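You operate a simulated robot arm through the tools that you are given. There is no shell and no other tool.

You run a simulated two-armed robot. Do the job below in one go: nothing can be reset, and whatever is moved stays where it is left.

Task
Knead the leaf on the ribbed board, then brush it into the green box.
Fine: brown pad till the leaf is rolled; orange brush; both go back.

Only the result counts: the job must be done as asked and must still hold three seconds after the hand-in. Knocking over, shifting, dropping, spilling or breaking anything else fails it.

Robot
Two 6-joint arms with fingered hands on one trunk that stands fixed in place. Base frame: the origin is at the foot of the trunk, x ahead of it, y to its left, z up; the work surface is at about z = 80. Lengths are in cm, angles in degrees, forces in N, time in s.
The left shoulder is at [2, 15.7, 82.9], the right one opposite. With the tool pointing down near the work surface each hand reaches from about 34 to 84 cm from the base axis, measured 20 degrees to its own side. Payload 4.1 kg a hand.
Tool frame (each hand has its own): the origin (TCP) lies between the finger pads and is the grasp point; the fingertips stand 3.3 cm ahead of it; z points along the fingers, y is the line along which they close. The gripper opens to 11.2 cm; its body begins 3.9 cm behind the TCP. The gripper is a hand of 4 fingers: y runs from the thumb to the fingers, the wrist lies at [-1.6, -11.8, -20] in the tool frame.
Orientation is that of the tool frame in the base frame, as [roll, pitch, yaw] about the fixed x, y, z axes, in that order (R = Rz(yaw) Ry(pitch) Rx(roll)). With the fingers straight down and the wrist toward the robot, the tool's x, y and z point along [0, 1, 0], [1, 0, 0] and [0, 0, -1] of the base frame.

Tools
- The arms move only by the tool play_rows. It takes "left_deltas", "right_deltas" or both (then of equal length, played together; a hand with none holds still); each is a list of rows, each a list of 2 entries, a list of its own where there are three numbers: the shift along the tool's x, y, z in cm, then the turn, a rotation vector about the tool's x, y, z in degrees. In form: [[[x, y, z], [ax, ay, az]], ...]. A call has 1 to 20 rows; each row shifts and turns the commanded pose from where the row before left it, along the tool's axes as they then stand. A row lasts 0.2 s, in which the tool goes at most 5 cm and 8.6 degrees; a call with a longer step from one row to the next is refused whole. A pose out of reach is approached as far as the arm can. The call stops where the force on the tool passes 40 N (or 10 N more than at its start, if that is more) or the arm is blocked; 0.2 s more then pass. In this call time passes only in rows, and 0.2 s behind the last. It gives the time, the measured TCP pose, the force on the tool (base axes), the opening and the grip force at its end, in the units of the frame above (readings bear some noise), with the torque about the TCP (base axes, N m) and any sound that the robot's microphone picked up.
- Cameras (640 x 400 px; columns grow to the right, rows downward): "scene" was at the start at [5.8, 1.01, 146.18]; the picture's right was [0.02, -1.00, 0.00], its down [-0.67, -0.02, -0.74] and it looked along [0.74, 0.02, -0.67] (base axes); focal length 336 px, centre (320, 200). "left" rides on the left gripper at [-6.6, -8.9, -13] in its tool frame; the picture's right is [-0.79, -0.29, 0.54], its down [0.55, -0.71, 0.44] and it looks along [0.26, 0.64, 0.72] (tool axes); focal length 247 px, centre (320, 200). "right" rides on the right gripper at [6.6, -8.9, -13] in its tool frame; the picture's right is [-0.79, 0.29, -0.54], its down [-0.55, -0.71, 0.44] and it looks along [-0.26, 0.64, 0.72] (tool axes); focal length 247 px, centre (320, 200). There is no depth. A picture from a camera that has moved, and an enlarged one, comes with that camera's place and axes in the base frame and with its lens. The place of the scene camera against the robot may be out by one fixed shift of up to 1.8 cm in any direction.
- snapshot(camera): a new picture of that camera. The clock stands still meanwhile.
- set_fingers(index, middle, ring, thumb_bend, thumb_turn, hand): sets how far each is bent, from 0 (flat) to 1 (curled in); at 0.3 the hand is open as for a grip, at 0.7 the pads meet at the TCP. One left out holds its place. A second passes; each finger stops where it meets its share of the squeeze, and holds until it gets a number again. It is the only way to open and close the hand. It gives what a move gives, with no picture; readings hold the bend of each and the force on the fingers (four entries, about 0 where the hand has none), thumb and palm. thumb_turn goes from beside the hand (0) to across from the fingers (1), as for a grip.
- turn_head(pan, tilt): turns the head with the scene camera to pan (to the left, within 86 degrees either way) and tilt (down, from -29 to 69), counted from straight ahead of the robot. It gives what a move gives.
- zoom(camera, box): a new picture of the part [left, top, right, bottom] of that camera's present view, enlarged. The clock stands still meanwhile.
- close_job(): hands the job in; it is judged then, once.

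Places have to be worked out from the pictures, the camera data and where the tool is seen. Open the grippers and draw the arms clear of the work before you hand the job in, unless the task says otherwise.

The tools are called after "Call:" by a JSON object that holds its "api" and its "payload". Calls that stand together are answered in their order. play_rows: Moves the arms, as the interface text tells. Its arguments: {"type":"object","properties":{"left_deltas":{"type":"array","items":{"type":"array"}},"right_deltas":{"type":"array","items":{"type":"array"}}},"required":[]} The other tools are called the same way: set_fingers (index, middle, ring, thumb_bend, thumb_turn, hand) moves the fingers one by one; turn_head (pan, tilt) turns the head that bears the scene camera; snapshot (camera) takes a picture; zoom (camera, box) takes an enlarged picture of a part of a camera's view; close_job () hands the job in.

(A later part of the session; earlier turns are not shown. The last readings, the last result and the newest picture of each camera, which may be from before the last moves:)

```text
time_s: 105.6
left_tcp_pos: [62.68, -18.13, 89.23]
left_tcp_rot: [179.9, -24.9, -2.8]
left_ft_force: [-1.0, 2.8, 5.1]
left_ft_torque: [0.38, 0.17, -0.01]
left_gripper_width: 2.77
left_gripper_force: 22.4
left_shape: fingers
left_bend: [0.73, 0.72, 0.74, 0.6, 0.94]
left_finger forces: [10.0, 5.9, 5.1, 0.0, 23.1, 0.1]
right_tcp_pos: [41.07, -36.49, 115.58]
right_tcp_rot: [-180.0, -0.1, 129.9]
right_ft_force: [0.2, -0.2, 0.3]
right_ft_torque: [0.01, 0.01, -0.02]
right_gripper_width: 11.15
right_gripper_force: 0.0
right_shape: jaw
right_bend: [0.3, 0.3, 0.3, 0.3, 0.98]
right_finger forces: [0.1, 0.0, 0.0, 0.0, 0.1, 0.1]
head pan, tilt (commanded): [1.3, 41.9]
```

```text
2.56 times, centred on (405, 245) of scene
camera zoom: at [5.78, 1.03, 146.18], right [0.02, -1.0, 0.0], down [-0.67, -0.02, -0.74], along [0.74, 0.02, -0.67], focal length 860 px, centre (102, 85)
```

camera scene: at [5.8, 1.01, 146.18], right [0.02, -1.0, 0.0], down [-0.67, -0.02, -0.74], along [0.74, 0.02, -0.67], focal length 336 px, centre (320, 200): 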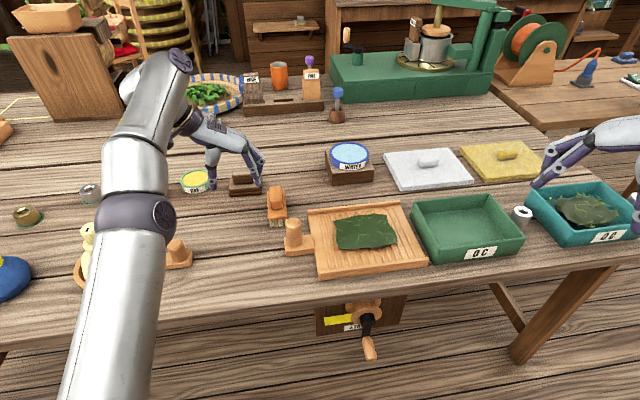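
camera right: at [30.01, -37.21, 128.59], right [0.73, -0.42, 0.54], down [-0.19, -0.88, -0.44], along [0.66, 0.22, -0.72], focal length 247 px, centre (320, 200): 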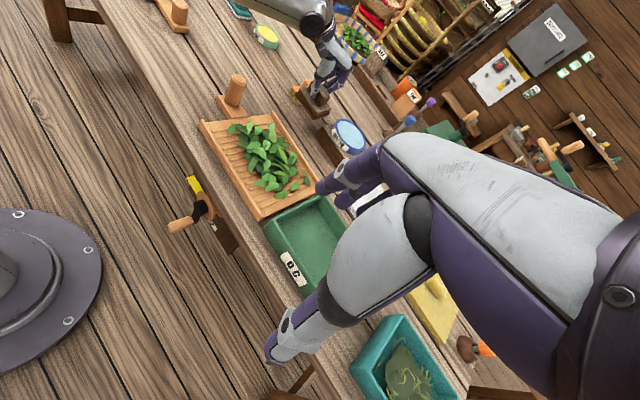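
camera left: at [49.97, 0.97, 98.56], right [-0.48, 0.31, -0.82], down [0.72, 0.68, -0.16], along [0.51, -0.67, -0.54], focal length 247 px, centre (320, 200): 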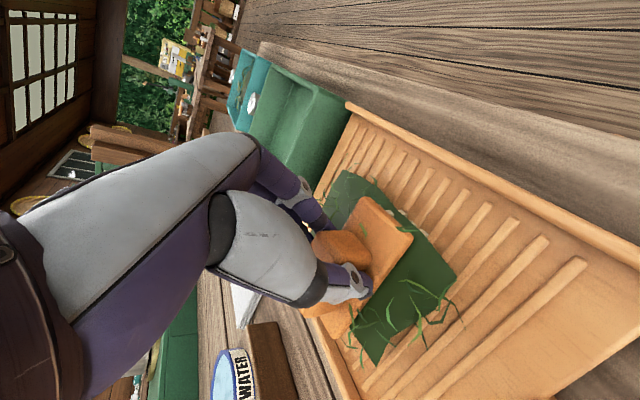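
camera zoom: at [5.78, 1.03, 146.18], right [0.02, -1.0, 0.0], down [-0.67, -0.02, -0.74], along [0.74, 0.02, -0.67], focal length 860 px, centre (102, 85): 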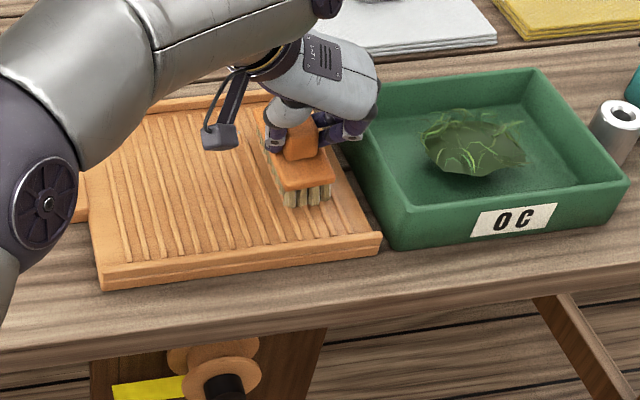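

The board appears cleared and the leaf is in the green box. I'll lift the brush and check the whole board.

Call:
{"api": "play_rows", "payload": {"left_deltas": [[[0.63, 0, -1.36], [0, 0, 0]], [[0.84, 0, -1.81], [0, 0, 0]], [[1.05, 0, -2.27], [0, 0, 0]], [[1.05, 0, -2.27], [0, 0, 0]], [[-0.6, -3.5, -0.3], [0, 0, 0]], [[-0.6, -3.5, -0.3], [0, 0, 0]], [[0.5, -4.0, 0.2], [0, 0, 0]]]}}

Call:
{"api": "zoom", "payload": {"camera": "scene", "box": [280, 170, 530, 320]}}

Call:
{"api": "zoom", "payload": {"camera": "right", "box": [180, 60, 380, 260]}}

Call:
{"api": "snapshot", "payload": {"camera": "left"}}

```text
time_s: 107.2
left_tcp_pos: [62.33, -7.12, 97.81]
left_tcp_rot: [179.8, -25.0, -2.6]
left_ft_force: [0.1, -0.9, -0.8]
left_ft_torque: [0.03, 0.04, 0.02]
left_gripper_width: 2.78
left_gripper_force: 21.4
left_shape: fingers
left_bend: [0.73, 0.72, 0.74, 0.6, 0.93]
left_finger forces: [11.4, 5.8, 4.1, 0.1, 21.5, 0.1]
right_tcp_pos: [41.13, -36.49, 115.63]
right_tcp_rot: [179.9, 0.0, 130.1]
right_ft_force: [-0.6, -0.5, -0.6]
right_ft_torque: [0.04, -0.02, 0.01]
right_gripper_width: 11.17
right_gripper_force: 0.1
right_shape: jaw
right_bend: [0.3, 0.3, 0.3, 0.3, 0.98]
right_finger forces: [0.0, 0.0, 0.1, 0.0, 0.1, 0.0]
head pan, tilt (commanded): [1.3, 41.9]
```

```text
2.56 times, centred on (405, 245) of scene
camera zoom: at [5.79, 0.96, 146.18], right [0.02, -1.0, 0.0], down [-0.67, -0.01, -0.74], along [0.74, 0.02, -0.67], focal length 860 px, centre (102, 85)
```

zoom: 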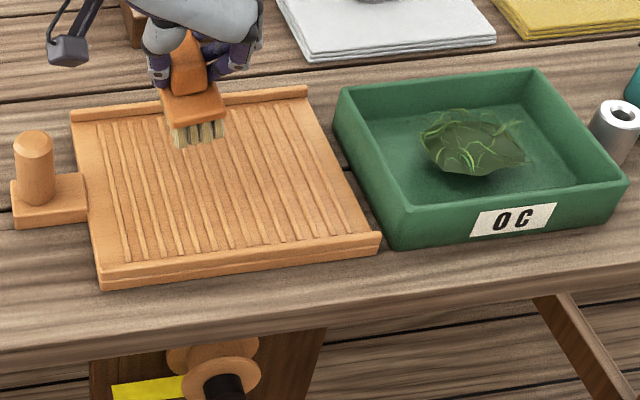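

```text
2.00 times, centred on (280, 160) of right
camera zoom: at [30.0, -37.21, 128.59], right [0.73, -0.42, 0.54], down [-0.19, -0.88, -0.44], along [0.66, 0.22, -0.72], focal length 494 px, centre (400, 280)
```

zoom: 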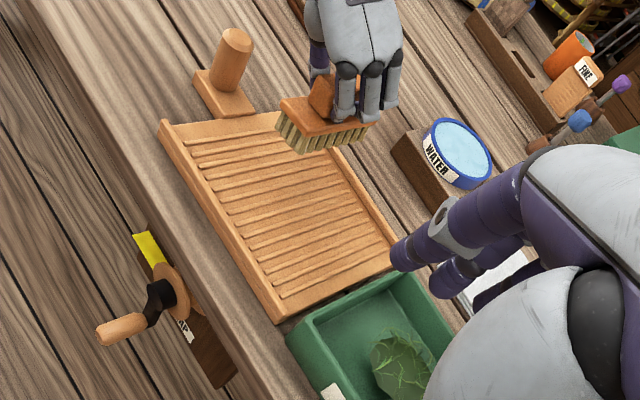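

```text
taken
camera left: at [51.25, 2.61, 106.75], right [-0.48, 0.31, -0.82], down [0.72, 0.68, -0.16], along [0.51, -0.67, -0.54], focal length 247 px, centre (320, 200)
```

left: 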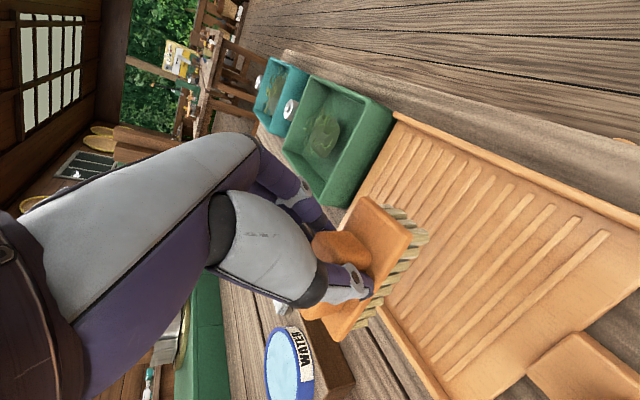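

The board is clean, unmoved, and all the leaf is in the green box. Now I'll carry the brush back toward its place, staying low to keep within reach.

Call:
{"api": "play_rows", "payload": {"left_deltas": [[[1.95, -2.82, 1.57], [0, 0, 0]], [[1.95, -2.82, 1.57], [0, 0, 0]], [[1.95, -2.82, 1.57], [0, 0, 0]], [[0.48, -2.8, 1.33], [0, 0, 0]], [[0.48, -2.8, 1.33], [0, 0, 0]], [[0.48, -2.8, 1.33], [0, 0, 0]], [[0.48, -2.8, 1.33], [0, 0, 0]]]}}

Call:
{"api": "zoom", "payload": {"camera": "scene", "box": [210, 110, 370, 230]}}

Call:
{"api": "zoom", "payload": {"camera": "right", "box": [200, 0, 360, 130]}}

```text
time_s: 108.8
left_tcp_pos: [72.89, 11.13, 91.86]
left_tcp_rot: [179.8, -25.0, -2.7]
left_ft_force: [-0.5, 0.0, -1.7]
left_ft_torque: [0.02, 0.01, 0.04]
left_gripper_width: 2.8
left_gripper_force: 20.5
left_shape: fingers
left_bend: [0.73, 0.72, 0.74, 0.6, 0.93]
left_finger forces: [11.2, 5.8, 4.0, 0.1, 21.1, 0.0]
left hand out of reach, approached as far as the arm can: row 6, 7
right_tcp_pos: [41.2, -36.57, 115.66]
right_tcp_rot: [180.0, 0.0, 130.1]
right_ft_force: [-1.3, 1.1, 0.4]
right_ft_torque: [-0.01, -0.03, -0.04]
right_gripper_width: 11.14
right_gripper_force: 0.1
right_shape: jaw
right_bend: [0.3, 0.3, 0.3, 0.3, 0.98]
right_finger forces: [0.0, 0.0, 0.0, 0.1, 0.1, 0.1]
head pan, tilt (commanded): [1.3, 41.9]
```

```text
3.33 times, centred on (290, 170) of scene
camera zoom: at [5.8, 0.98, 146.18], right [0.02, -1.0, 0.0], down [-0.67, -0.01, -0.74], along [0.74, 0.02, -0.67], focal length 1119 px, centre (420, 300)
```

zoom: 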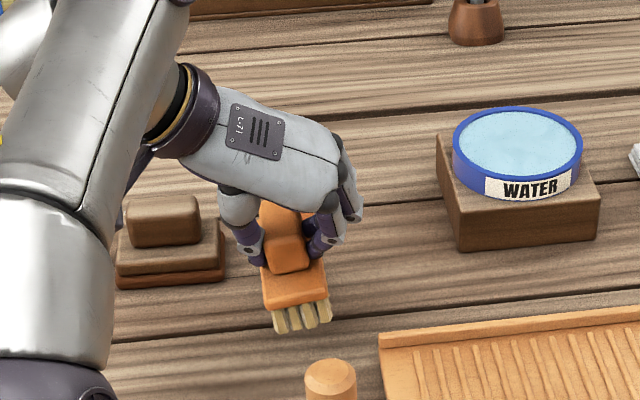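

```text
3.08 times, centred on (280, 65) of right
camera zoom: at [30.01, -37.19, 128.6], right [0.73, -0.42, 0.54], down [-0.19, -0.88, -0.44], along [0.66, 0.22, -0.72], focal length 760 px, centre (443, 615)
```

zoom: 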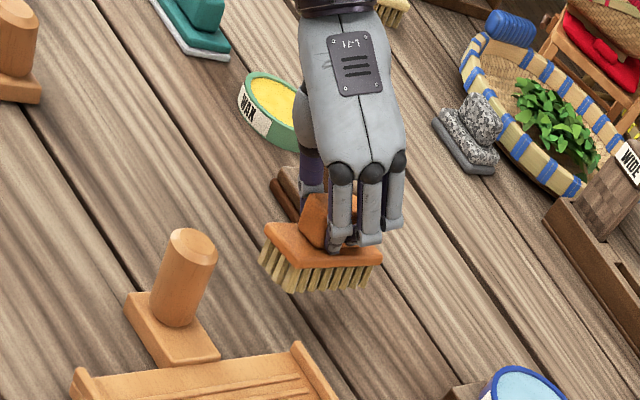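

At the reach edge here; I'll descend straight down until the bristles nearly touch the table.

Call:
{"api": "play_rows", "payload": {"left_deltas": [[[-0.42, 0, 0.9], [0, 0, 0]], [[-0.42, 0, 0.9], [0, 0, 0]], [[-0.42, 0, 0.9], [0, 0, 0]], [[-0.15, 0, 0.32], [0, 0, 0]]]}}

Call:
{"api": "zoom", "payload": {"camera": "scene", "box": [210, 110, 370, 230]}}

```text
time_s: 109.8
left_tcp_pos: [73.48, 11.26, 88.63]
left_tcp_rot: [179.9, -24.9, -2.7]
left_ft_force: [-0.6, -0.2, -0.8]
left_ft_torque: [-0.02, 0.05, 0.02]
left_gripper_width: 2.78
left_gripper_force: 20.9
left_shape: fingers
left_bend: [0.73, 0.72, 0.74, 0.6, 0.93]
left_finger forces: [11.3, 5.9, 3.9, 0.1, 21.1, 0.1]
left hand out of reach, approached as far as the arm can: row 3
right_tcp_pos: [41.38, -36.49, 115.53]
right_tcp_rot: [-180.0, 0.0, 130.0]
right_ft_force: [1.4, -0.6, 0.5]
right_ft_torque: [0.0, -0.01, 0.01]
right_gripper_width: 11.17
right_gripper_force: 0.0
right_shape: jaw
right_bend: [0.3, 0.3, 0.3, 0.3, 0.98]
right_finger forces: [0.0, 0.0, 0.0, 0.0, 0.0, 0.0]
head pan, tilt (commanded): [1.3, 41.9]
```

```text
3.33 times, centred on (290, 170) of scene
camera zoom: at [5.8, 1.01, 146.18], right [0.02, -1.0, 0.0], down [-0.67, -0.02, -0.74], along [0.74, 0.02, -0.67], focal length 1119 px, centre (420, 300)
```

zoom: 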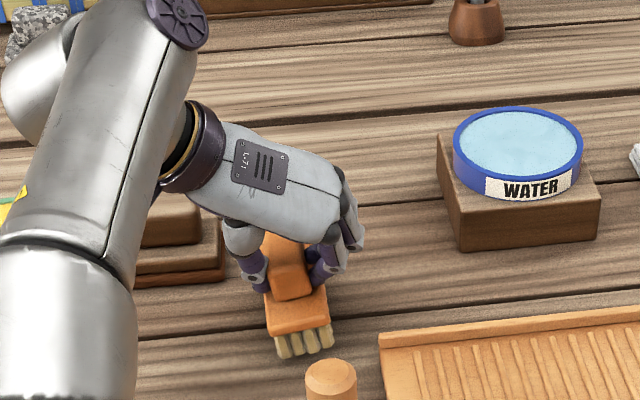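

I'll rotate the hand +13° (this frees reach), then lower to touch the table.

Call:
{"api": "play_rows", "payload": {"left_deltas": [[[0, 0, 0], [2.75, 0, -5.9]], [[0, 0, 0], [2.75, 0, -5.9]], [[-0.13, 0, 0.27], [0, 0, 0]], [[-0.1, 0, 0.22], [0, 0, 0]]]}}

Call:
{"api": "zoom", "payload": {"camera": "scene", "box": [210, 110, 370, 230]}}

```text
time_s: 110.8
left_tcp_pos: [76.0, 11.29, 88.57]
left_tcp_rot: [179.9, -24.9, 10.2]
left_ft_force: [-0.8, 1.0, -1.6]
left_ft_torque: [0.0, 0.03, -0.01]
left_gripper_width: 2.77
left_gripper_force: 20.9
left_shape: fingers
left_bend: [0.73, 0.72, 0.74, 0.6, 0.93]
left_finger forces: [11.1, 5.8, 3.9, 0.0, 21.0, 0.0]
left hand out of reach, approached as far as the arm can: row 1, 2
right_tcp_pos: [41.34, -36.42, 115.56]
right_tcp_rot: [180.0, -0.1, 130.1]
right_ft_force: [-0.9, -0.3, 0.1]
right_ft_torque: [0.01, -0.01, 0.0]
right_gripper_width: 11.19
right_gripper_force: 0.0
right_shape: jaw
right_bend: [0.3, 0.3, 0.3, 0.3, 0.98]
right_finger forces: [0.0, 0.0, 0.0, 0.1, 0.0, 0.0]
head pan, tilt (commanded): [1.3, 41.9]
```

```text
3.33 times, centred on (290, 170) of scene
camera zoom: at [5.8, 1.01, 146.18], right [0.02, -1.0, 0.0], down [-0.67, -0.02, -0.74], along [0.74, 0.02, -0.67], focal length 1119 px, centre (420, 300)
```

zoom: 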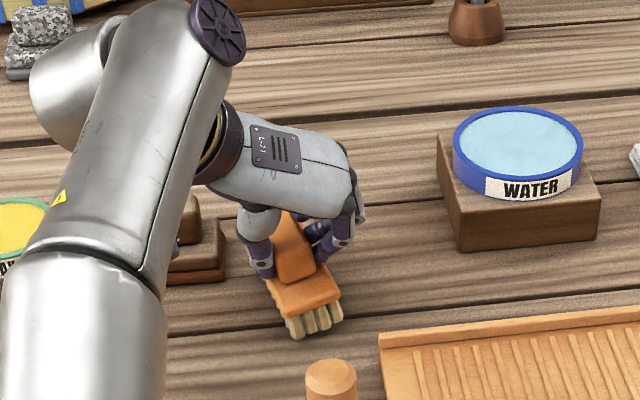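

The arm re-settled with TCP at (76.0, 11.3, 88.6), which is further out – fine. I'll lower in small steps to touch down.

Call:
{"api": "play_rows", "payload": {"left_deltas": [[[-0.1, 0, 0.2], [0, 0, 0]], [[-0.1, 0, 0.2], [0, 0, 0]], [[-0.1, 0, 0.2], [0, 0, 0]]]}}

Call:
{"api": "zoom", "payload": {"camera": "scene", "box": [210, 110, 370, 230]}}

Call:
{"api": "zoom", "payload": {"camera": "right", "box": [200, 0, 360, 130]}}

```text
time_s: 111.6
left_tcp_pos: [76.05, 11.4, 88.0]
left_tcp_rot: [179.8, -25.0, 10.3]
left_ft_force: [-0.8, -0.7, -0.7]
left_ft_torque: [0.03, 0.0, 0.0]
left_gripper_width: 2.81
left_gripper_force: 21.2
left_shape: fingers
left_bend: [0.73, 0.72, 0.74, 0.6, 0.93]
left_finger forces: [11.1, 5.8, 4.2, 0.1, 21.2, 0.1]
right_tcp_pos: [41.25, -36.44, 115.56]
right_tcp_rot: [180.0, 0.0, 130.0]
right_ft_force: [-0.7, 0.2, -0.1]
right_ft_torque: [-0.03, 0.02, -0.02]
right_gripper_width: 11.2
right_gripper_force: 0.0
right_shape: jaw
right_bend: [0.3, 0.3, 0.3, 0.3, 0.98]
right_finger forces: [0.1, 0.0, 0.0, 0.0, 0.1, 0.0]
head pan, tilt (commanded): [1.3, 41.9]
```

```text
3.33 times, centred on (290, 170) of scene
camera zoom: at [5.79, 1.01, 146.18], right [0.02, -1.0, 0.0], down [-0.67, -0.02, -0.74], along [0.74, 0.02, -0.67], focal length 1119 px, centre (420, 300)
```

zoom: 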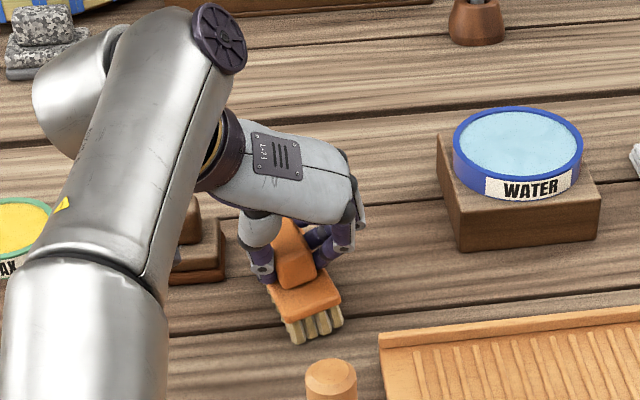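

```text
3.08 times, centred on (280, 65) of right
camera zoom: at [30.01, -37.16, 128.6], right [0.73, -0.42, 0.54], down [-0.19, -0.88, -0.44], along [0.66, 0.22, -0.72], focal length 760 px, centre (443, 615)
```

zoom: 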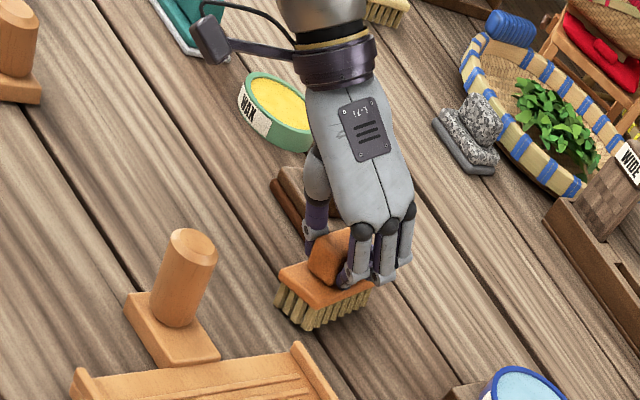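

Still just above the table. I'll lower the last bit and loosen the grip so it settles.

Call:
{"api": "play_rows", "payload": {"left_deltas": [[[-0.08, 0, 0.18], [0, 0, 0]], [[-0.08, 0, 0.18], [0, 0, 0]]]}}

Call:
{"api": "set_fingers", "payload": {"hand": "left", "index": 0.65, "middle": 0.66, "ring": 0.67, "thumb_bend": 0.62}}

Call:
{"api": "zoom", "payload": {"camera": "scene", "box": [210, 110, 370, 230]}}

Call:
{"api": "zoom", "payload": {"camera": "right", "box": [200, 0, 360, 130]}}

```text
time_s: 112.2
left_tcp_pos: [76.17, 11.2, 87.82]
left_tcp_rot: [179.6, -25.2, 10.4]
left_ft_force: [-2.7, -1.8, 12.0]
left_ft_torque: [0.27, 0.06, 0.03]
left_gripper_width: 2.78
left_gripper_force: 22.2
left_shape: fingers
left_bend: [0.73, 0.72, 0.75, 0.6, 0.93]
left_finger forces: [11.6, 6.7, 5.6, 0.0, 21.2, 0.0]
right_tcp_pos: [41.17, -36.52, 115.64]
right_tcp_rot: [-179.9, 0.0, 130.0]
right_ft_force: [-0.2, -0.2, 0.0]
right_ft_torque: [-0.02, 0.0, -0.01]
right_gripper_width: 11.18
right_gripper_force: 0.0
right_shape: jaw
right_bend: [0.3, 0.3, 0.3, 0.3, 0.98]
right_finger forces: [0.0, 0.1, 0.0, 0.1, 0.1, 0.0]
head pan, tilt (commanded): [1.3, 41.9]
```

```text
time_s: 113.2
left_tcp_pos: [76.2, 11.3, 87.33]
left_tcp_rot: [179.9, -24.9, 10.3]
left_ft_force: [0.1, -0.2, 2.5]
left_ft_torque: [0.05, 0.0, 0.05]
left_gripper_width: 3.03
left_gripper_force: 4.5
left_shape: fingers
left_bend: [0.63, 0.65, 0.67, 0.58, 0.96]
left_finger forces: [2.5, 1.5, 0.5, 0.1, 5.2, 0.0]
right_tcp_pos: [41.17, -36.5, 115.58]
right_tcp_rot: [-180.0, 0.0, 130.0]
right_ft_force: [-0.1, 0.2, 0.1]
right_ft_torque: [-0.01, 0.0, 0.0]
right_gripper_width: 11.17
right_gripper_force: 0.1
right_shape: jaw
right_bend: [0.3, 0.3, 0.3, 0.3, 0.98]
right_finger forces: [0.0, 0.0, 0.0, 0.0, 0.0, 0.0]
head pan, tilt (commanded): [1.3, 41.9]
```

```text
3.33 times, centred on (290, 170) of scene
camera zoom: at [5.79, 1.01, 146.18], right [0.02, -1.0, 0.0], down [-0.67, -0.02, -0.74], along [0.74, 0.02, -0.67], focal length 1119 px, centre (420, 300)
```

zoom: 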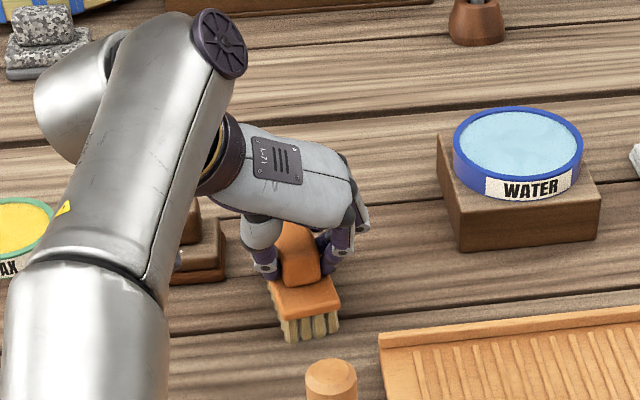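

```text
3.08 times, centred on (280, 65) of right
camera zoom: at [30.0, -37.16, 128.61], right [0.73, -0.42, 0.54], down [-0.19, -0.88, -0.44], along [0.66, 0.22, -0.72], focal length 760 px, centre (443, 615)
```

zoom: 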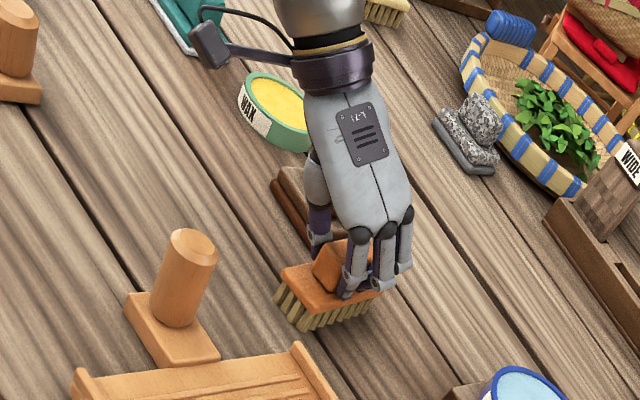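

The brush rests on the table. I'll open the hand and withdraw backwards along the knob's sides, which also relaxes the arm stretch.

Call:
{"api": "set_fingers", "payload": {"hand": "left", "index": 0.45, "middle": 0.45, "ring": 0.45, "thumb_bend": 0.45}}

Call:
{"api": "play_rows", "payload": {"left_deltas": [[[0.1, 0, -0.2], [0, 0, 0]], [[-0.6, 0.1, -0.6], [0, 0, 0]], [[-0.8, 0.1, -0.5], [0, 0, 0]], [[-0.8, 0.1, -0.5], [0, 0, 0]], [[-0.9, 0, -0.4], [0, 0, 0]], [[-0.9, 0, -0.4], [0, 0, 0]], [[-0.9, 0, -0.4], [0, 0, 0]]]}}

Call:
{"api": "zoom", "payload": {"camera": "scene", "box": [210, 110, 370, 230]}}

Call:
{"api": "zoom", "payload": {"camera": "right", "box": [200, 0, 360, 130]}}

```text
time_s: 114.2
left_tcp_pos: [76.11, 11.31, 87.56]
left_tcp_rot: [179.9, -24.9, 10.3]
left_ft_force: [0.2, 0.1, 0.5]
left_ft_torque: [0.01, -0.06, 0.01]
left_gripper_width: 7.12
left_gripper_force: 0.0
left_shape: fingers
left_bend: [0.45, 0.45, 0.45, 0.45, 0.97]
left_finger forces: [0.1, 0.0, 0.0, 0.0, 0.1, 0.0]
right_tcp_pos: [41.16, -36.42, 115.56]
right_tcp_rot: [180.0, -0.1, 130.0]
right_ft_force: [0.1, -0.2, -0.3]
right_ft_torque: [-0.01, -0.01, -0.01]
right_gripper_width: 11.18
right_gripper_force: 0.0
right_shape: jaw
right_bend: [0.3, 0.3, 0.3, 0.3, 0.98]
right_finger forces: [0.0, 0.0, 0.0, 0.1, 0.0, 0.1]
head pan, tilt (commanded): [1.3, 41.9]
```

```text
time_s: 115.8
left_tcp_pos: [75.94, 10.01, 88.93]
left_tcp_rot: [-180.0, -24.8, 10.2]
left_ft_force: [-0.1, 1.0, 0.2]
left_ft_torque: [0.02, -0.03, -0.03]
left_gripper_width: 7.08
left_gripper_force: 0.1
left_shape: fingers
left_bend: [0.45, 0.45, 0.45, 0.45, 0.97]
left_finger forces: [0.0, 0.0, 0.0, 0.1, 0.0, 0.1]
left hand out of reach, approached as far as the arm can: row 2, 3, 4, 5, 6, 7
right_tcp_pos: [41.21, -36.55, 115.48]
right_tcp_rot: [-180.0, 0.0, 130.1]
right_ft_force: [0.4, -0.4, -0.7]
right_ft_torque: [0.0, 0.0, -0.01]
right_gripper_width: 11.17
right_gripper_force: 0.0
right_shape: jaw
right_bend: [0.3, 0.3, 0.3, 0.3, 0.98]
right_finger forces: [0.0, 0.0, 0.0, 0.0, 0.0, 0.0]
head pan, tilt (commanded): [1.3, 41.9]
```

```text
3.33 times, centred on (290, 170) of scene
camera zoom: at [5.8, 1.01, 146.18], right [0.02, -1.0, 0.0], down [-0.67, -0.02, -0.74], along [0.74, 0.02, -0.67], focal length 1119 px, centre (420, 300)
```

zoom: 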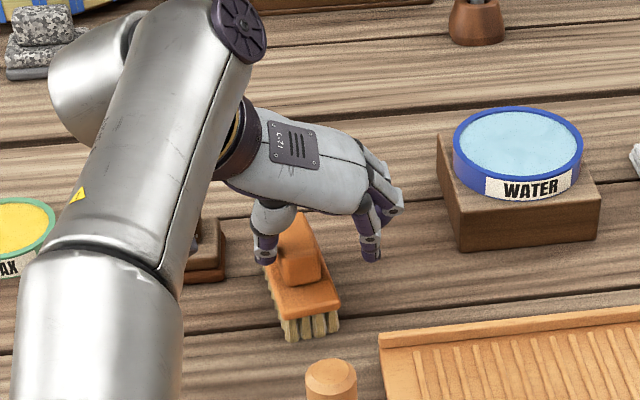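

```text
3.08 times, centred on (280, 65) of right
camera zoom: at [30.01, -37.16, 128.6], right [0.73, -0.42, 0.54], down [-0.19, -0.88, -0.44], along [0.66, 0.22, -0.72], focal length 760 px, centre (443, 615)
```

zoom: 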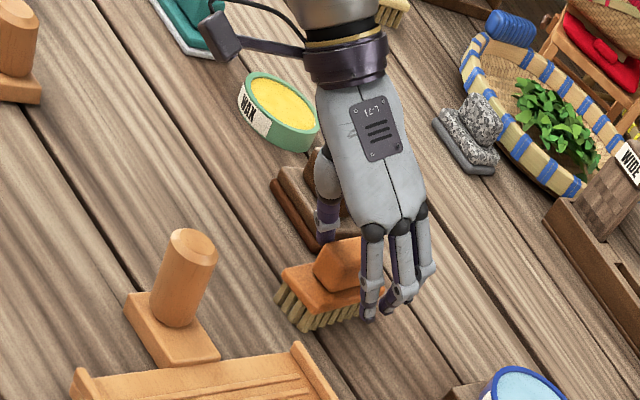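

Backing away is blocked by the stretched arm again (it slid sideways slightly; brush untouched). I'll rise along the reach sphere to clear the knob, then move to free space and descend to unlock the elbow as before.

Call:
{"api": "play_rows", "payload": {"left_deltas": [[[0.2, 0.0, -0.8], [0, 0, 0]], [[0.2, 0.0, -0.8], [0, 0, 0]], [[0.2, 0.0, -0.8], [0, 0, 0]], [[0.2, 0.0, -0.8], [0, 0, 0]]]}}

Call:
{"api": "zoom", "payload": {"camera": "right", "box": [200, 0, 360, 130]}}

```text
time_s: 116.8
left_tcp_pos: [75.41, 9.94, 92.17]
left_tcp_rot: [179.9, -24.9, 10.3]
left_ft_force: [-0.2, -0.4, -0.5]
left_ft_torque: [0.02, -0.02, 0.03]
left_gripper_width: 7.12
left_gripper_force: 0.1
left_shape: fingers
left_bend: [0.45, 0.45, 0.45, 0.45, 0.97]
left_finger forces: [0.0, 0.1, 0.0, 0.0, 0.0, 0.1]
right_tcp_pos: [41.29, -36.48, 115.65]
right_tcp_rot: [-180.0, 0.0, 129.9]
right_ft_force: [-0.6, 0.3, -0.7]
right_ft_torque: [0.02, 0.0, 0.0]
right_gripper_width: 11.16
right_gripper_force: 0.0
right_shape: jaw
right_bend: [0.3, 0.3, 0.3, 0.3, 0.98]
right_finger forces: [0.1, 0.0, 0.0, 0.0, 0.1, 0.0]
head pan, tilt (commanded): [1.3, 41.9]
```

```text
3.08 times, centred on (280, 65) of right
camera zoom: at [30.02, -37.16, 128.6], right [0.73, -0.42, 0.54], down [-0.19, -0.88, -0.44], along [0.66, 0.22, -0.72], focal length 760 px, centre (443, 615)
```

zoom: 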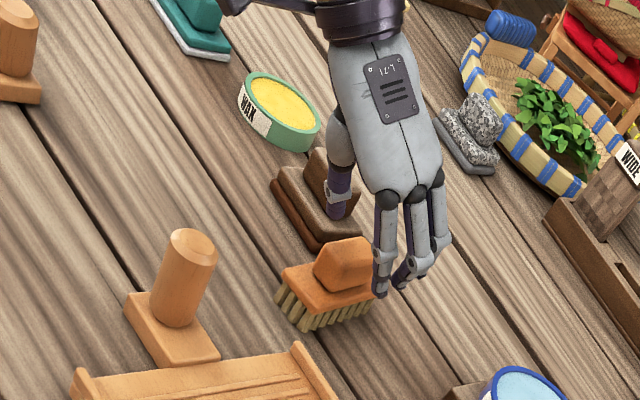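

Cleared the brush. I'll shift right to the free patch and descend in small steps to unlock the elbow.

Call:
{"api": "play_rows", "payload": {"left_deltas": [[[-0.4, 2.24, -0.2], [0, 0, 0]], [[-0.4, 2.24, -0.2], [0, 0, 0]], [[-0.4, 2.24, -0.2], [0, 0, 0]]]}}

Call:
{"api": "play_rows", "payload": {"left_deltas": [[[-0.3, 0, 0.63], [0, 0, 0]], [[-0.3, 0, 0.63], [0, 0, 0]], [[-0.3, 0, 0.63], [0, 0, 0]], [[-0.3, 0, 0.63], [0, 0, 0]], [[-0.3, 0, 0.63], [0, 0, 0]], [[-0.3, 0, 0.63], [0, 0, 0]], [[-0.3, 0, 0.63], [0, 0, 0]], [[-0.3, 0, 0.63], [0, 0, 0]]]}}

Call:
{"api": "zoom", "payload": {"camera": "right", "box": [200, 0, 360, 130]}}

```text
time_s: 117.6
left_tcp_pos: [75.01, 3.04, 92.29]
left_tcp_rot: [179.7, -25.0, 10.5]
left_ft_force: [0.5, 0.6, -0.6]
left_ft_torque: [0.03, 0.05, -0.03]
left_gripper_width: 7.1
left_gripper_force: 0.1
left_shape: fingers
left_bend: [0.45, 0.45, 0.45, 0.45, 0.97]
left_finger forces: [0.1, 0.0, 0.1, 0.0, 0.0, 0.1]
right_tcp_pos: [41.16, -36.52, 115.62]
right_tcp_rot: [180.0, 0.0, 130.0]
right_ft_force: [-0.1, 0.2, -0.3]
right_ft_torque: [-0.03, -0.01, -0.02]
right_gripper_width: 11.14
right_gripper_force: 0.1
right_shape: jaw
right_bend: [0.3, 0.3, 0.3, 0.3, 0.98]
right_finger forces: [0.0, 0.1, 0.0, 0.0, 0.1, 0.1]
head pan, tilt (commanded): [1.3, 41.9]
```

```text
time_s: 119.4
left_tcp_pos: [75.72, 2.85, 86.7]
left_tcp_rot: [179.9, -24.9, 10.3]
left_ft_force: [-0.2, -0.2, 0.0]
left_ft_torque: [-0.01, 0.0, -0.01]
left_gripper_width: 7.11
left_gripper_force: 0.1
left_shape: fingers
left_bend: [0.45, 0.45, 0.45, 0.45, 0.97]
left_finger forces: [0.0, 0.1, 0.1, 0.0, 0.1, 0.0]
left hand out of reach, approached as far as the arm can: row 5
right_tcp_pos: [41.33, -36.45, 115.65]
right_tcp_rot: [-180.0, 0.1, 130.0]
right_ft_force: [-0.4, 0.3, 0.6]
right_ft_torque: [-0.01, -0.01, -0.01]
right_gripper_width: 11.15
right_gripper_force: 0.1
right_shape: jaw
right_bend: [0.3, 0.3, 0.3, 0.3, 0.98]
right_finger forces: [0.1, 0.0, 0.0, 0.0, 0.0, 0.0]
head pan, tilt (commanded): [1.3, 41.9]
```

```text
3.08 times, centred on (280, 65) of right
camera zoom: at [30.01, -37.16, 128.6], right [0.73, -0.42, 0.54], down [-0.19, -0.88, -0.44], along [0.66, 0.22, -0.72], focal length 760 px, centre (443, 615)
```

zoom: 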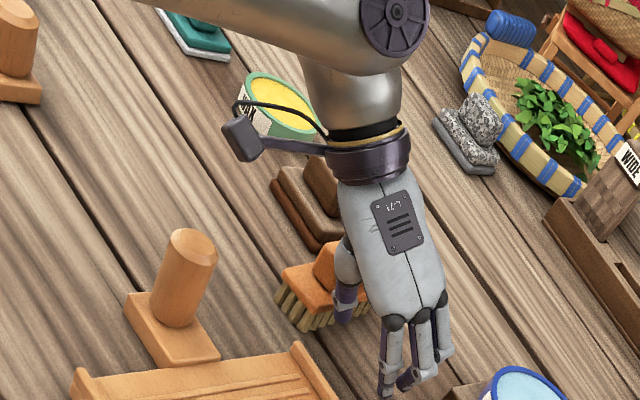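

Now I'll test small backward steps.

Call:
{"api": "play_rows", "payload": {"left_deltas": [[[-0.27, -0.05, -0.12], [0, 0, 0]], [[-0.27, -0.05, -0.12], [0, 0, 0]], [[-0.27, -0.05, -0.12], [0, 0, 0]], [[-0.27, -0.05, -0.12], [0, 0, 0]]]}}

```text
time_s: 120.4
left_tcp_pos: [74.33, 3.0, 86.68]
left_tcp_rot: [179.8, -25.1, 10.4]
left_ft_force: [0.7, 0.0, 0.6]
left_ft_torque: [0.04, 0.0, 0.0]
left_gripper_width: 7.12
left_gripper_force: 0.0
left_shape: fingers
left_bend: [0.45, 0.45, 0.45, 0.45, 0.97]
left_finger forces: [0.1, 0.0, 0.1, 0.1, 0.1, 0.0]
left hand out of reach, approached as far as the arm can: row 1
right_tcp_pos: [41.22, -36.54, 115.68]
right_tcp_rot: [180.0, 0.0, 130.0]
right_ft_force: [0.0, -0.6, -0.6]
right_ft_torque: [0.01, -0.01, -0.02]
right_gripper_width: 11.16
right_gripper_force: 0.1
right_shape: jaw
right_bend: [0.3, 0.3, 0.3, 0.3, 0.98]
right_finger forces: [0.1, 0.0, 0.0, 0.1, 0.0, 0.0]
head pan, tilt (commanded): [1.3, 41.9]
```

Freed. I'll go back and up gradually, then reorient for pushing the brush home.

Call:
{"api": "play_rows", "payload": {"left_deltas": [[[-0.32, -0.08, -0.48], [0, 0, 0]], [[-0.32, -0.08, -0.48], [0, 0, 0]], [[-0.4, -0.1, -0.9], [0, 0, 0]], [[-0.47, -0.17, -1.32], [0, 0, 0]], [[-0.47, -0.17, -1.32], [0, 0, 0]], [[-0.47, -0.17, -1.32], [0, 0, 0]], [[-0.47, -0.17, -1.32], [0, 0, 0]], [[-0.9, -0.17, -1.32], [0, 0, 0]], [[-0.9, -0.17, -1.32], [0, 0, 0]]]}}

Call:
{"api": "snapshot", "payload": {"camera": "scene"}}

Call:
{"api": "zoom", "payload": {"camera": "right", "box": [200, 0, 360, 130]}}

```text
time_s: 122.4
left_tcp_pos: [65.7, 2.72, 93.56]
left_tcp_rot: [179.9, -25.0, 10.4]
left_ft_force: [-0.7, -0.1, -0.8]
left_ft_torque: [-0.01, 0.0, 0.01]
left_gripper_width: 7.11
left_gripper_force: 0.0
left_shape: fingers
left_bend: [0.45, 0.45, 0.45, 0.45, 0.97]
left_finger forces: [0.0, 0.1, 0.0, 0.0, 0.0, 0.0]
right_tcp_pos: [41.25, -36.46, 115.52]
right_tcp_rot: [179.9, 0.0, 130.0]
right_ft_force: [-0.1, 0.0, 0.6]
right_ft_torque: [-0.03, 0.02, 0.0]
right_gripper_width: 11.17
right_gripper_force: 0.0
right_shape: jaw
right_bend: [0.3, 0.3, 0.3, 0.3, 0.98]
right_finger forces: [0.0, 0.1, 0.0, 0.0, 0.0, 0.1]
head pan, tilt (commanded): [1.3, 41.9]
```

```text
taken
camera scene: at [5.82, 1.01, 146.18], right [0.02, -1.0, 0.0], down [-0.67, -0.02, -0.74], along [0.74, 0.02, -0.67], focal length 336 px, centre (320, 200)
```

scene: 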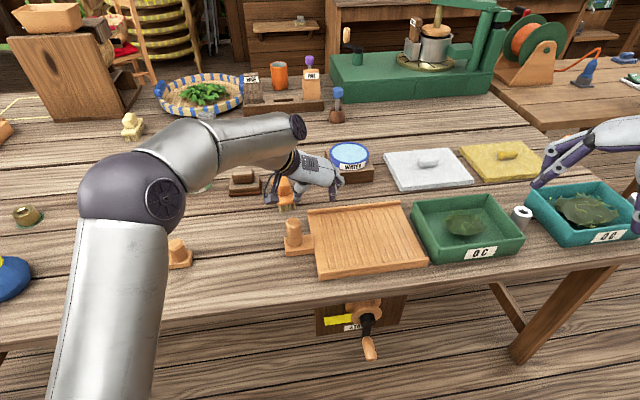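

```text
3.08 times, centred on (280, 65) of right
camera zoom: at [30.03, -37.16, 128.6], right [0.73, -0.42, 0.54], down [-0.19, -0.88, -0.44], along [0.66, 0.22, -0.72], focal length 760 px, centre (443, 615)
```

zoom: 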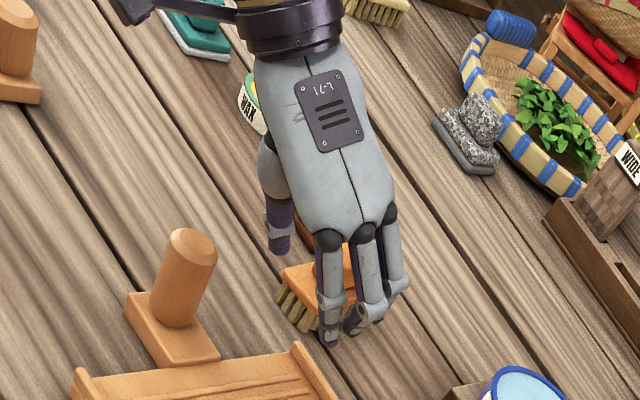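

Clear. I'll raise the hand, straighten it and turn it back (+80° yaw) so the three fingers' backs form a broad pusher, then measure the brush.

Call:
{"api": "play_rows", "payload": {"left_deltas": [[[1.27, 0, -2.72], [0, 0, 0]], [[1.27, 0, -2.72], [0, 0, 0]], [[0, 0, 0], [0, -8.3, 0]], [[0, 0, 0], [0, -8.3, 0]], [[0, 0, 0], [0, -8.4, 0]], [[0, 0, 0], [0, 0, -8]], [[0, 0, 0], [0, 0, -8]], [[0, 0, 0], [0, 0, -8]], [[0, 0, 0], [0, 0, -8]], [[0, 0, 0], [0, 0, -8]], [[0, 0, 0], [0, 0, -8]], [[0, 0, 0], [0, 0, -8]], [[0, 0, 0], [0, 0, -8]], [[0, 0, 0], [0, 0, -8]], [[0, 0, 0], [0, 0, -8]]]}}

Call:
{"api": "set_fingers", "payload": {"hand": "left", "index": 0.3, "middle": 0.3, "ring": 0.3, "thumb_bend": 0.6}}

Call:
{"api": "zoom", "payload": {"camera": "scene", "box": [210, 110, 370, 230]}}

Call:
{"api": "zoom", "payload": {"camera": "right", "box": [200, 0, 360, 130]}}

Call:
{"api": "snapshot", "payload": {"camera": "left"}}

```text
time_s: 125.6
left_tcp_pos: [64.65, 3.07, 99.06]
left_tcp_rot: [179.9, 0.1, 90.3]
left_ft_force: [-1.0, -0.2, -1.4]
left_ft_torque: [0.01, 0.0, 0.01]
left_gripper_width: 7.11
left_gripper_force: 0.1
left_shape: fingers
left_bend: [0.45, 0.45, 0.45, 0.45, 0.98]
left_finger forces: [0.0, 0.1, 0.0, 0.0, 0.0, 0.0]
left hand out of reach, approached as far as the arm can: row 5
right_tcp_pos: [41.23, -36.47, 115.54]
right_tcp_rot: [-180.0, 0.0, 130.0]
right_ft_force: [0.6, -0.5, 0.2]
right_ft_torque: [0.03, 0.02, 0.02]
right_gripper_width: 11.16
right_gripper_force: 0.0
right_shape: jaw
right_bend: [0.3, 0.3, 0.3, 0.3, 0.98]
right_finger forces: [0.1, 0.0, 0.0, 0.1, 0.0, 0.0]
head pan, tilt (commanded): [1.3, 41.9]
```

```text
time_s: 126.6
left_tcp_pos: [64.56, 3.1, 99.1]
left_tcp_rot: [180.0, 0.2, 90.3]
left_ft_force: [0.1, 0.7, -0.6]
left_ft_torque: [0.02, -0.02, 0.0]
left_gripper_width: 7.18
left_gripper_force: 0.1
left_shape: fingers
left_bend: [0.3, 0.3, 0.3, 0.6, 0.98]
left_finger forces: [0.0, 0.0, 0.1, 0.0, 0.1, 0.0]
right_tcp_pos: [41.21, -36.44, 115.59]
right_tcp_rot: [-180.0, 0.0, 130.0]
right_ft_force: [0.1, 0.6, -0.2]
right_ft_torque: [0.01, -0.01, 0.01]
right_gripper_width: 11.14
right_gripper_force: 0.0
right_shape: jaw
right_bend: [0.3, 0.3, 0.3, 0.3, 0.98]
right_finger forces: [0.0, 0.0, 0.0, 0.1, 0.0, 0.1]
head pan, tilt (commanded): [1.3, 41.9]
```

```text
3.33 times, centred on (290, 170) of scene
camera zoom: at [5.8, 1.01, 146.18], right [0.02, -1.0, 0.0], down [-0.67, -0.02, -0.74], along [0.74, 0.02, -0.67], focal length 1119 px, centre (420, 300)
```

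zoom: 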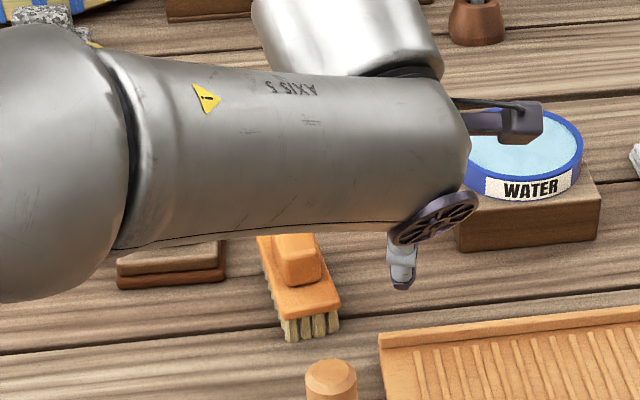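

```text
3.08 times, centred on (280, 65) of right
camera zoom: at [30.01, -37.16, 128.6], right [0.73, -0.42, 0.54], down [-0.19, -0.88, -0.44], along [0.66, 0.22, -0.72], focal length 760 px, centre (443, 615)
```

zoom: 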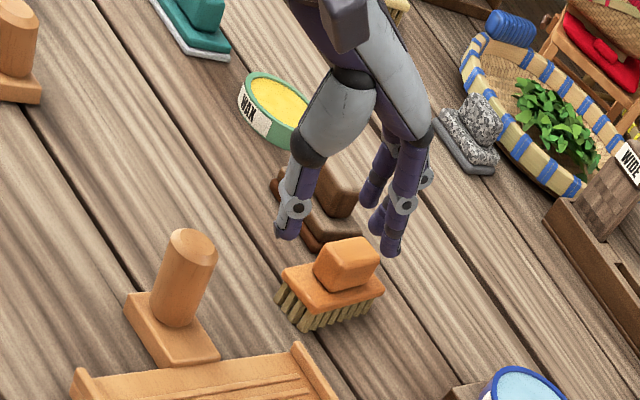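

```text
taken
camera left: at [55.55, -3.34, 112.16], right [-0.28, -0.8, -0.54], down [-0.71, 0.55, -0.44], along [0.64, 0.26, -0.72], focal length 247 px, centre (320, 200)
```

left: 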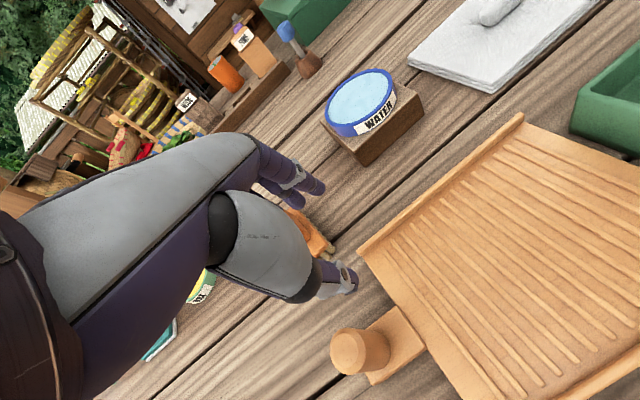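

Brush now centred ≈(78.1, 12.6), yaw ≈17°; home is ≈(87.1, 13.6), yaw ≈9°. I'll position the hand behind its knob (yaw 8°, fingers' backs facing forward), descending just above the brush body height.

Call:
{"api": "play_rows", "payload": {"left_deltas": [[[0, 0, 0], [0, 0, -7.7]], [[4.16, 1.29, 1.5], [0, 0, 0]], [[4.16, 1.29, 1.5], [0, 0, 0]], [[0, 0, 2.0], [0, 0, 0]], [[0, 0, 2.0], [0, 0, 0]]]}}

Call:
{"api": "zoom", "payload": {"camera": "right", "box": [200, 0, 360, 130]}}

Call:
{"api": "snapshot", "payload": {"camera": "left"}}

Call:
{"api": "zoom", "payload": {"camera": "scene", "box": [210, 110, 370, 230]}}

```text
time_s: 127.8
left_tcp_pos: [65.98, 11.7, 92.21]
left_tcp_rot: [179.9, 0.2, 98.1]
left_ft_force: [-0.5, 0.1, 0.6]
left_ft_torque: [0.0, -0.02, -0.01]
left_gripper_width: 7.16
left_gripper_force: 0.0
left_shape: fingers
left_bend: [0.3, 0.3, 0.3, 0.6, 0.98]
left_finger forces: [0.0, 0.0, 0.1, 0.0, 0.0, 0.0]
right_tcp_pos: [41.18, -36.38, 115.59]
right_tcp_rot: [-179.9, 0.1, 130.0]
right_ft_force: [0.8, 0.1, -0.3]
right_ft_torque: [0.03, 0.0, 0.01]
right_gripper_width: 11.18
right_gripper_force: 0.1
right_shape: jaw
right_bend: [0.3, 0.3, 0.3, 0.3, 0.98]
right_finger forces: [0.0, 0.0, 0.0, 0.0, 0.0, 0.0]
head pan, tilt (commanded): [1.3, 41.9]
```

```text
3.08 times, centred on (280, 65) of right
camera zoom: at [30.0, -37.17, 128.6], right [0.73, -0.42, 0.54], down [-0.19, -0.88, -0.44], along [0.66, 0.22, -0.72], focal length 760 px, centre (443, 615)
```

zoom: 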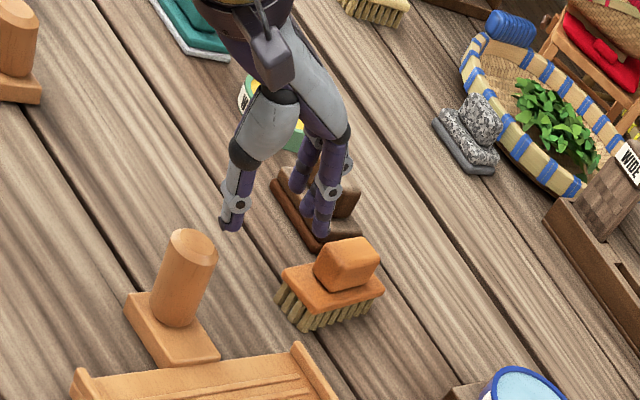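

```text
taken
camera left: at [57.96, 4.1, 105.21], right [-0.17, -0.83, -0.54], down [-0.78, 0.45, -0.44], along [0.6, 0.34, -0.72], focal length 247 px, centre (320, 200)
```

left: 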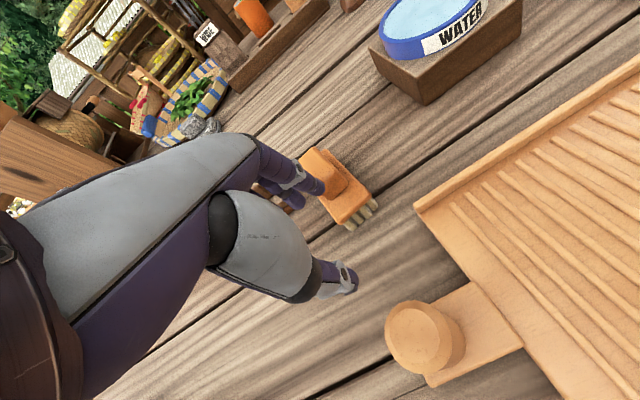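

```text
3.33 times, centred on (290, 170) of scene
camera zoom: at [5.78, 1.0, 146.18], right [0.02, -1.0, 0.0], down [-0.67, -0.02, -0.74], along [0.74, 0.02, -0.67], focal length 1119 px, centre (420, 300)
```

zoom: 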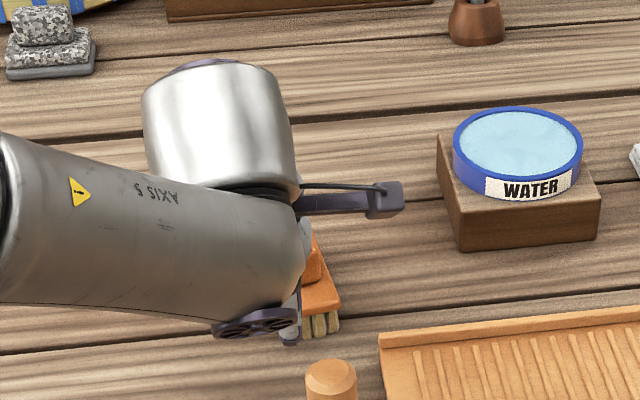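

Aligned behind the knob; I'll shift 0.4 cm right, lower to z≈88 (tips just above the body), and check clearance.

Call:
{"api": "play_rows", "payload": {"left_deltas": [[[-0.4, 0, 1.4], [0, 0, 0]], [[0, 0, 1.4], [0, 0, 0]], [[0, 0, 1.3], [0, 0, 0]]]}}

Call:
{"api": "zoom", "payload": {"camera": "right", "box": [220, 20, 340, 120]}}

Call:
{"api": "zoom", "payload": {"camera": "left", "box": [220, 100, 460, 320]}}

```text
time_s: 128.6
left_tcp_pos: [66.08, 11.25, 87.96]
left_tcp_rot: [-180.0, 0.2, 97.9]
left_ft_force: [-0.7, 0.4, -0.6]
left_ft_torque: [0.02, 0.0, 0.04]
left_gripper_width: 7.17
left_gripper_force: 0.1
left_shape: fingers
left_bend: [0.3, 0.3, 0.3, 0.6, 0.98]
left_finger forces: [0.0, 0.0, 0.0, 0.0, 0.0, 0.0]
right_tcp_pos: [41.15, -36.57, 115.64]
right_tcp_rot: [180.0, 0.0, 129.9]
right_ft_force: [-1.0, -0.5, 0.3]
right_ft_torque: [0.02, -0.05, 0.0]
right_gripper_width: 11.17
right_gripper_force: 0.0
right_shape: jaw
right_bend: [0.3, 0.3, 0.3, 0.3, 0.98]
right_finger forces: [0.1, 0.1, 0.0, 0.1, 0.0, 0.1]
head pan, tilt (commanded): [1.3, 41.9]
```

```text
4.00 times, centred on (280, 70) of right
camera zoom: at [30.0, -37.17, 128.6], right [0.73, -0.42, 0.54], down [-0.19, -0.88, -0.44], along [0.66, 0.22, -0.72], focal length 988 px, centre (480, 720)
```

zoom: 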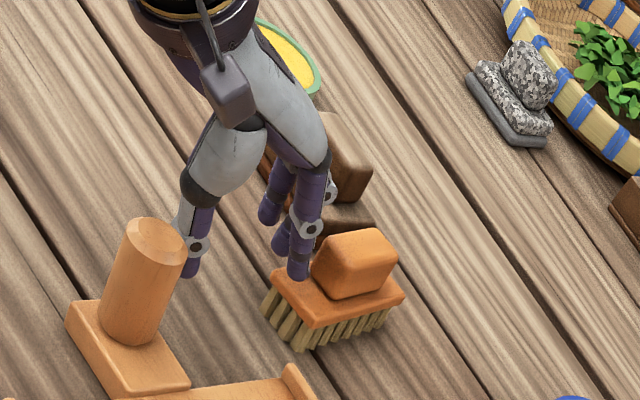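

```text
1.82 times, centred on (340, 210) of left
camera zoom: at [58.01, 3.74, 100.96], right [-0.17, -0.83, -0.54], down [-0.78, 0.45, -0.44], along [0.6, 0.34, -0.72], focal length 449 px, centre (284, 182)
```

zoom: 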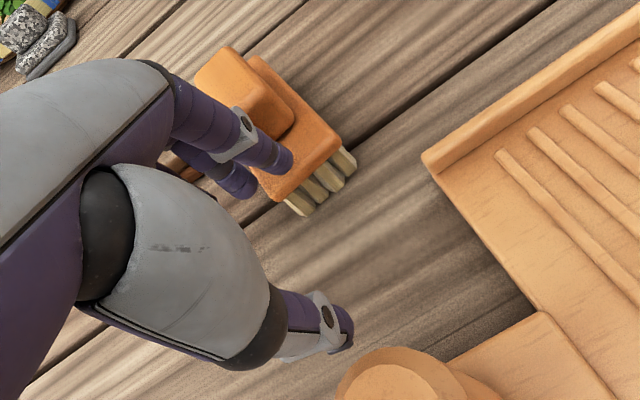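

Fingers are right behind the knob and clear of the body. I'll shift 0.8 cm right for a balanced contact and push forward ~4 cm gently.

Call:
{"api": "play_rows", "payload": {"left_deltas": [[[-0.8, 0.2, 0], [0, 0, 0]], [[0, 0.8, 0], [0, 0, 0]], [[0, 0.8, 0], [0, 0, 0]], [[0, 0.8, 0], [0, 0, 0]], [[0, 0.8, 0], [0, 0, 0]]]}}

Call:
{"api": "zoom", "payload": {"camera": "right", "box": [220, 20, 340, 120]}}

Call:
{"api": "zoom", "payload": {"camera": "left", "box": [220, 100, 460, 320]}}

```text
time_s: 129.8
left_tcp_pos: [69.64, 11.12, 88.02]
left_tcp_rot: [-180.0, 0.1, 97.9]
left_ft_force: [-1.1, -0.8, 0.2]
left_ft_torque: [0.02, -0.02, 0.0]
left_gripper_width: 7.16
left_gripper_force: 0.2
left_shape: fingers
left_bend: [0.3, 0.3, 0.3, 0.6, 0.98]
left_finger forces: [0.0, 0.5, 0.0, 0.1, 0.1, 0.0]
right_tcp_pos: [41.27, -36.53, 115.52]
right_tcp_rot: [-180.0, 0.0, 130.1]
right_ft_force: [0.0, -1.5, -0.3]
right_ft_torque: [0.0, 0.0, 0.01]
right_gripper_width: 11.18
right_gripper_force: 0.0
right_shape: jaw
right_bend: [0.3, 0.3, 0.3, 0.3, 0.98]
right_finger forces: [0.0, 0.0, 0.0, 0.0, 0.0, 0.0]
head pan, tilt (commanded): [1.3, 41.9]
```

```text
4.00 times, centred on (280, 70) of right
camera zoom: at [30.0, -37.16, 128.61], right [0.73, -0.42, 0.54], down [-0.19, -0.88, -0.44], along [0.66, 0.22, -0.72], focal length 988 px, centre (480, 720)
```

zoom: 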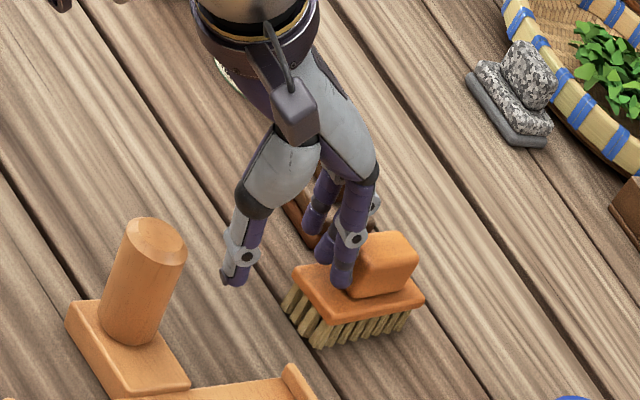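

```text
1.82 times, centred on (340, 210) of left
camera zoom: at [61.47, 3.41, 101.03], right [-0.17, -0.83, -0.54], down [-0.78, 0.45, -0.44], along [0.6, 0.34, -0.72], focal length 449 px, centre (284, 182)
```

zoom: 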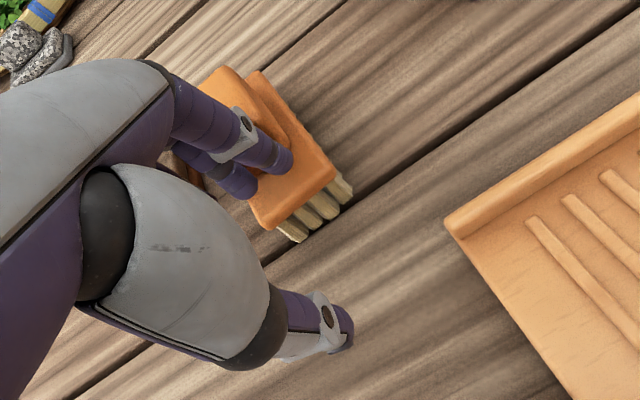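

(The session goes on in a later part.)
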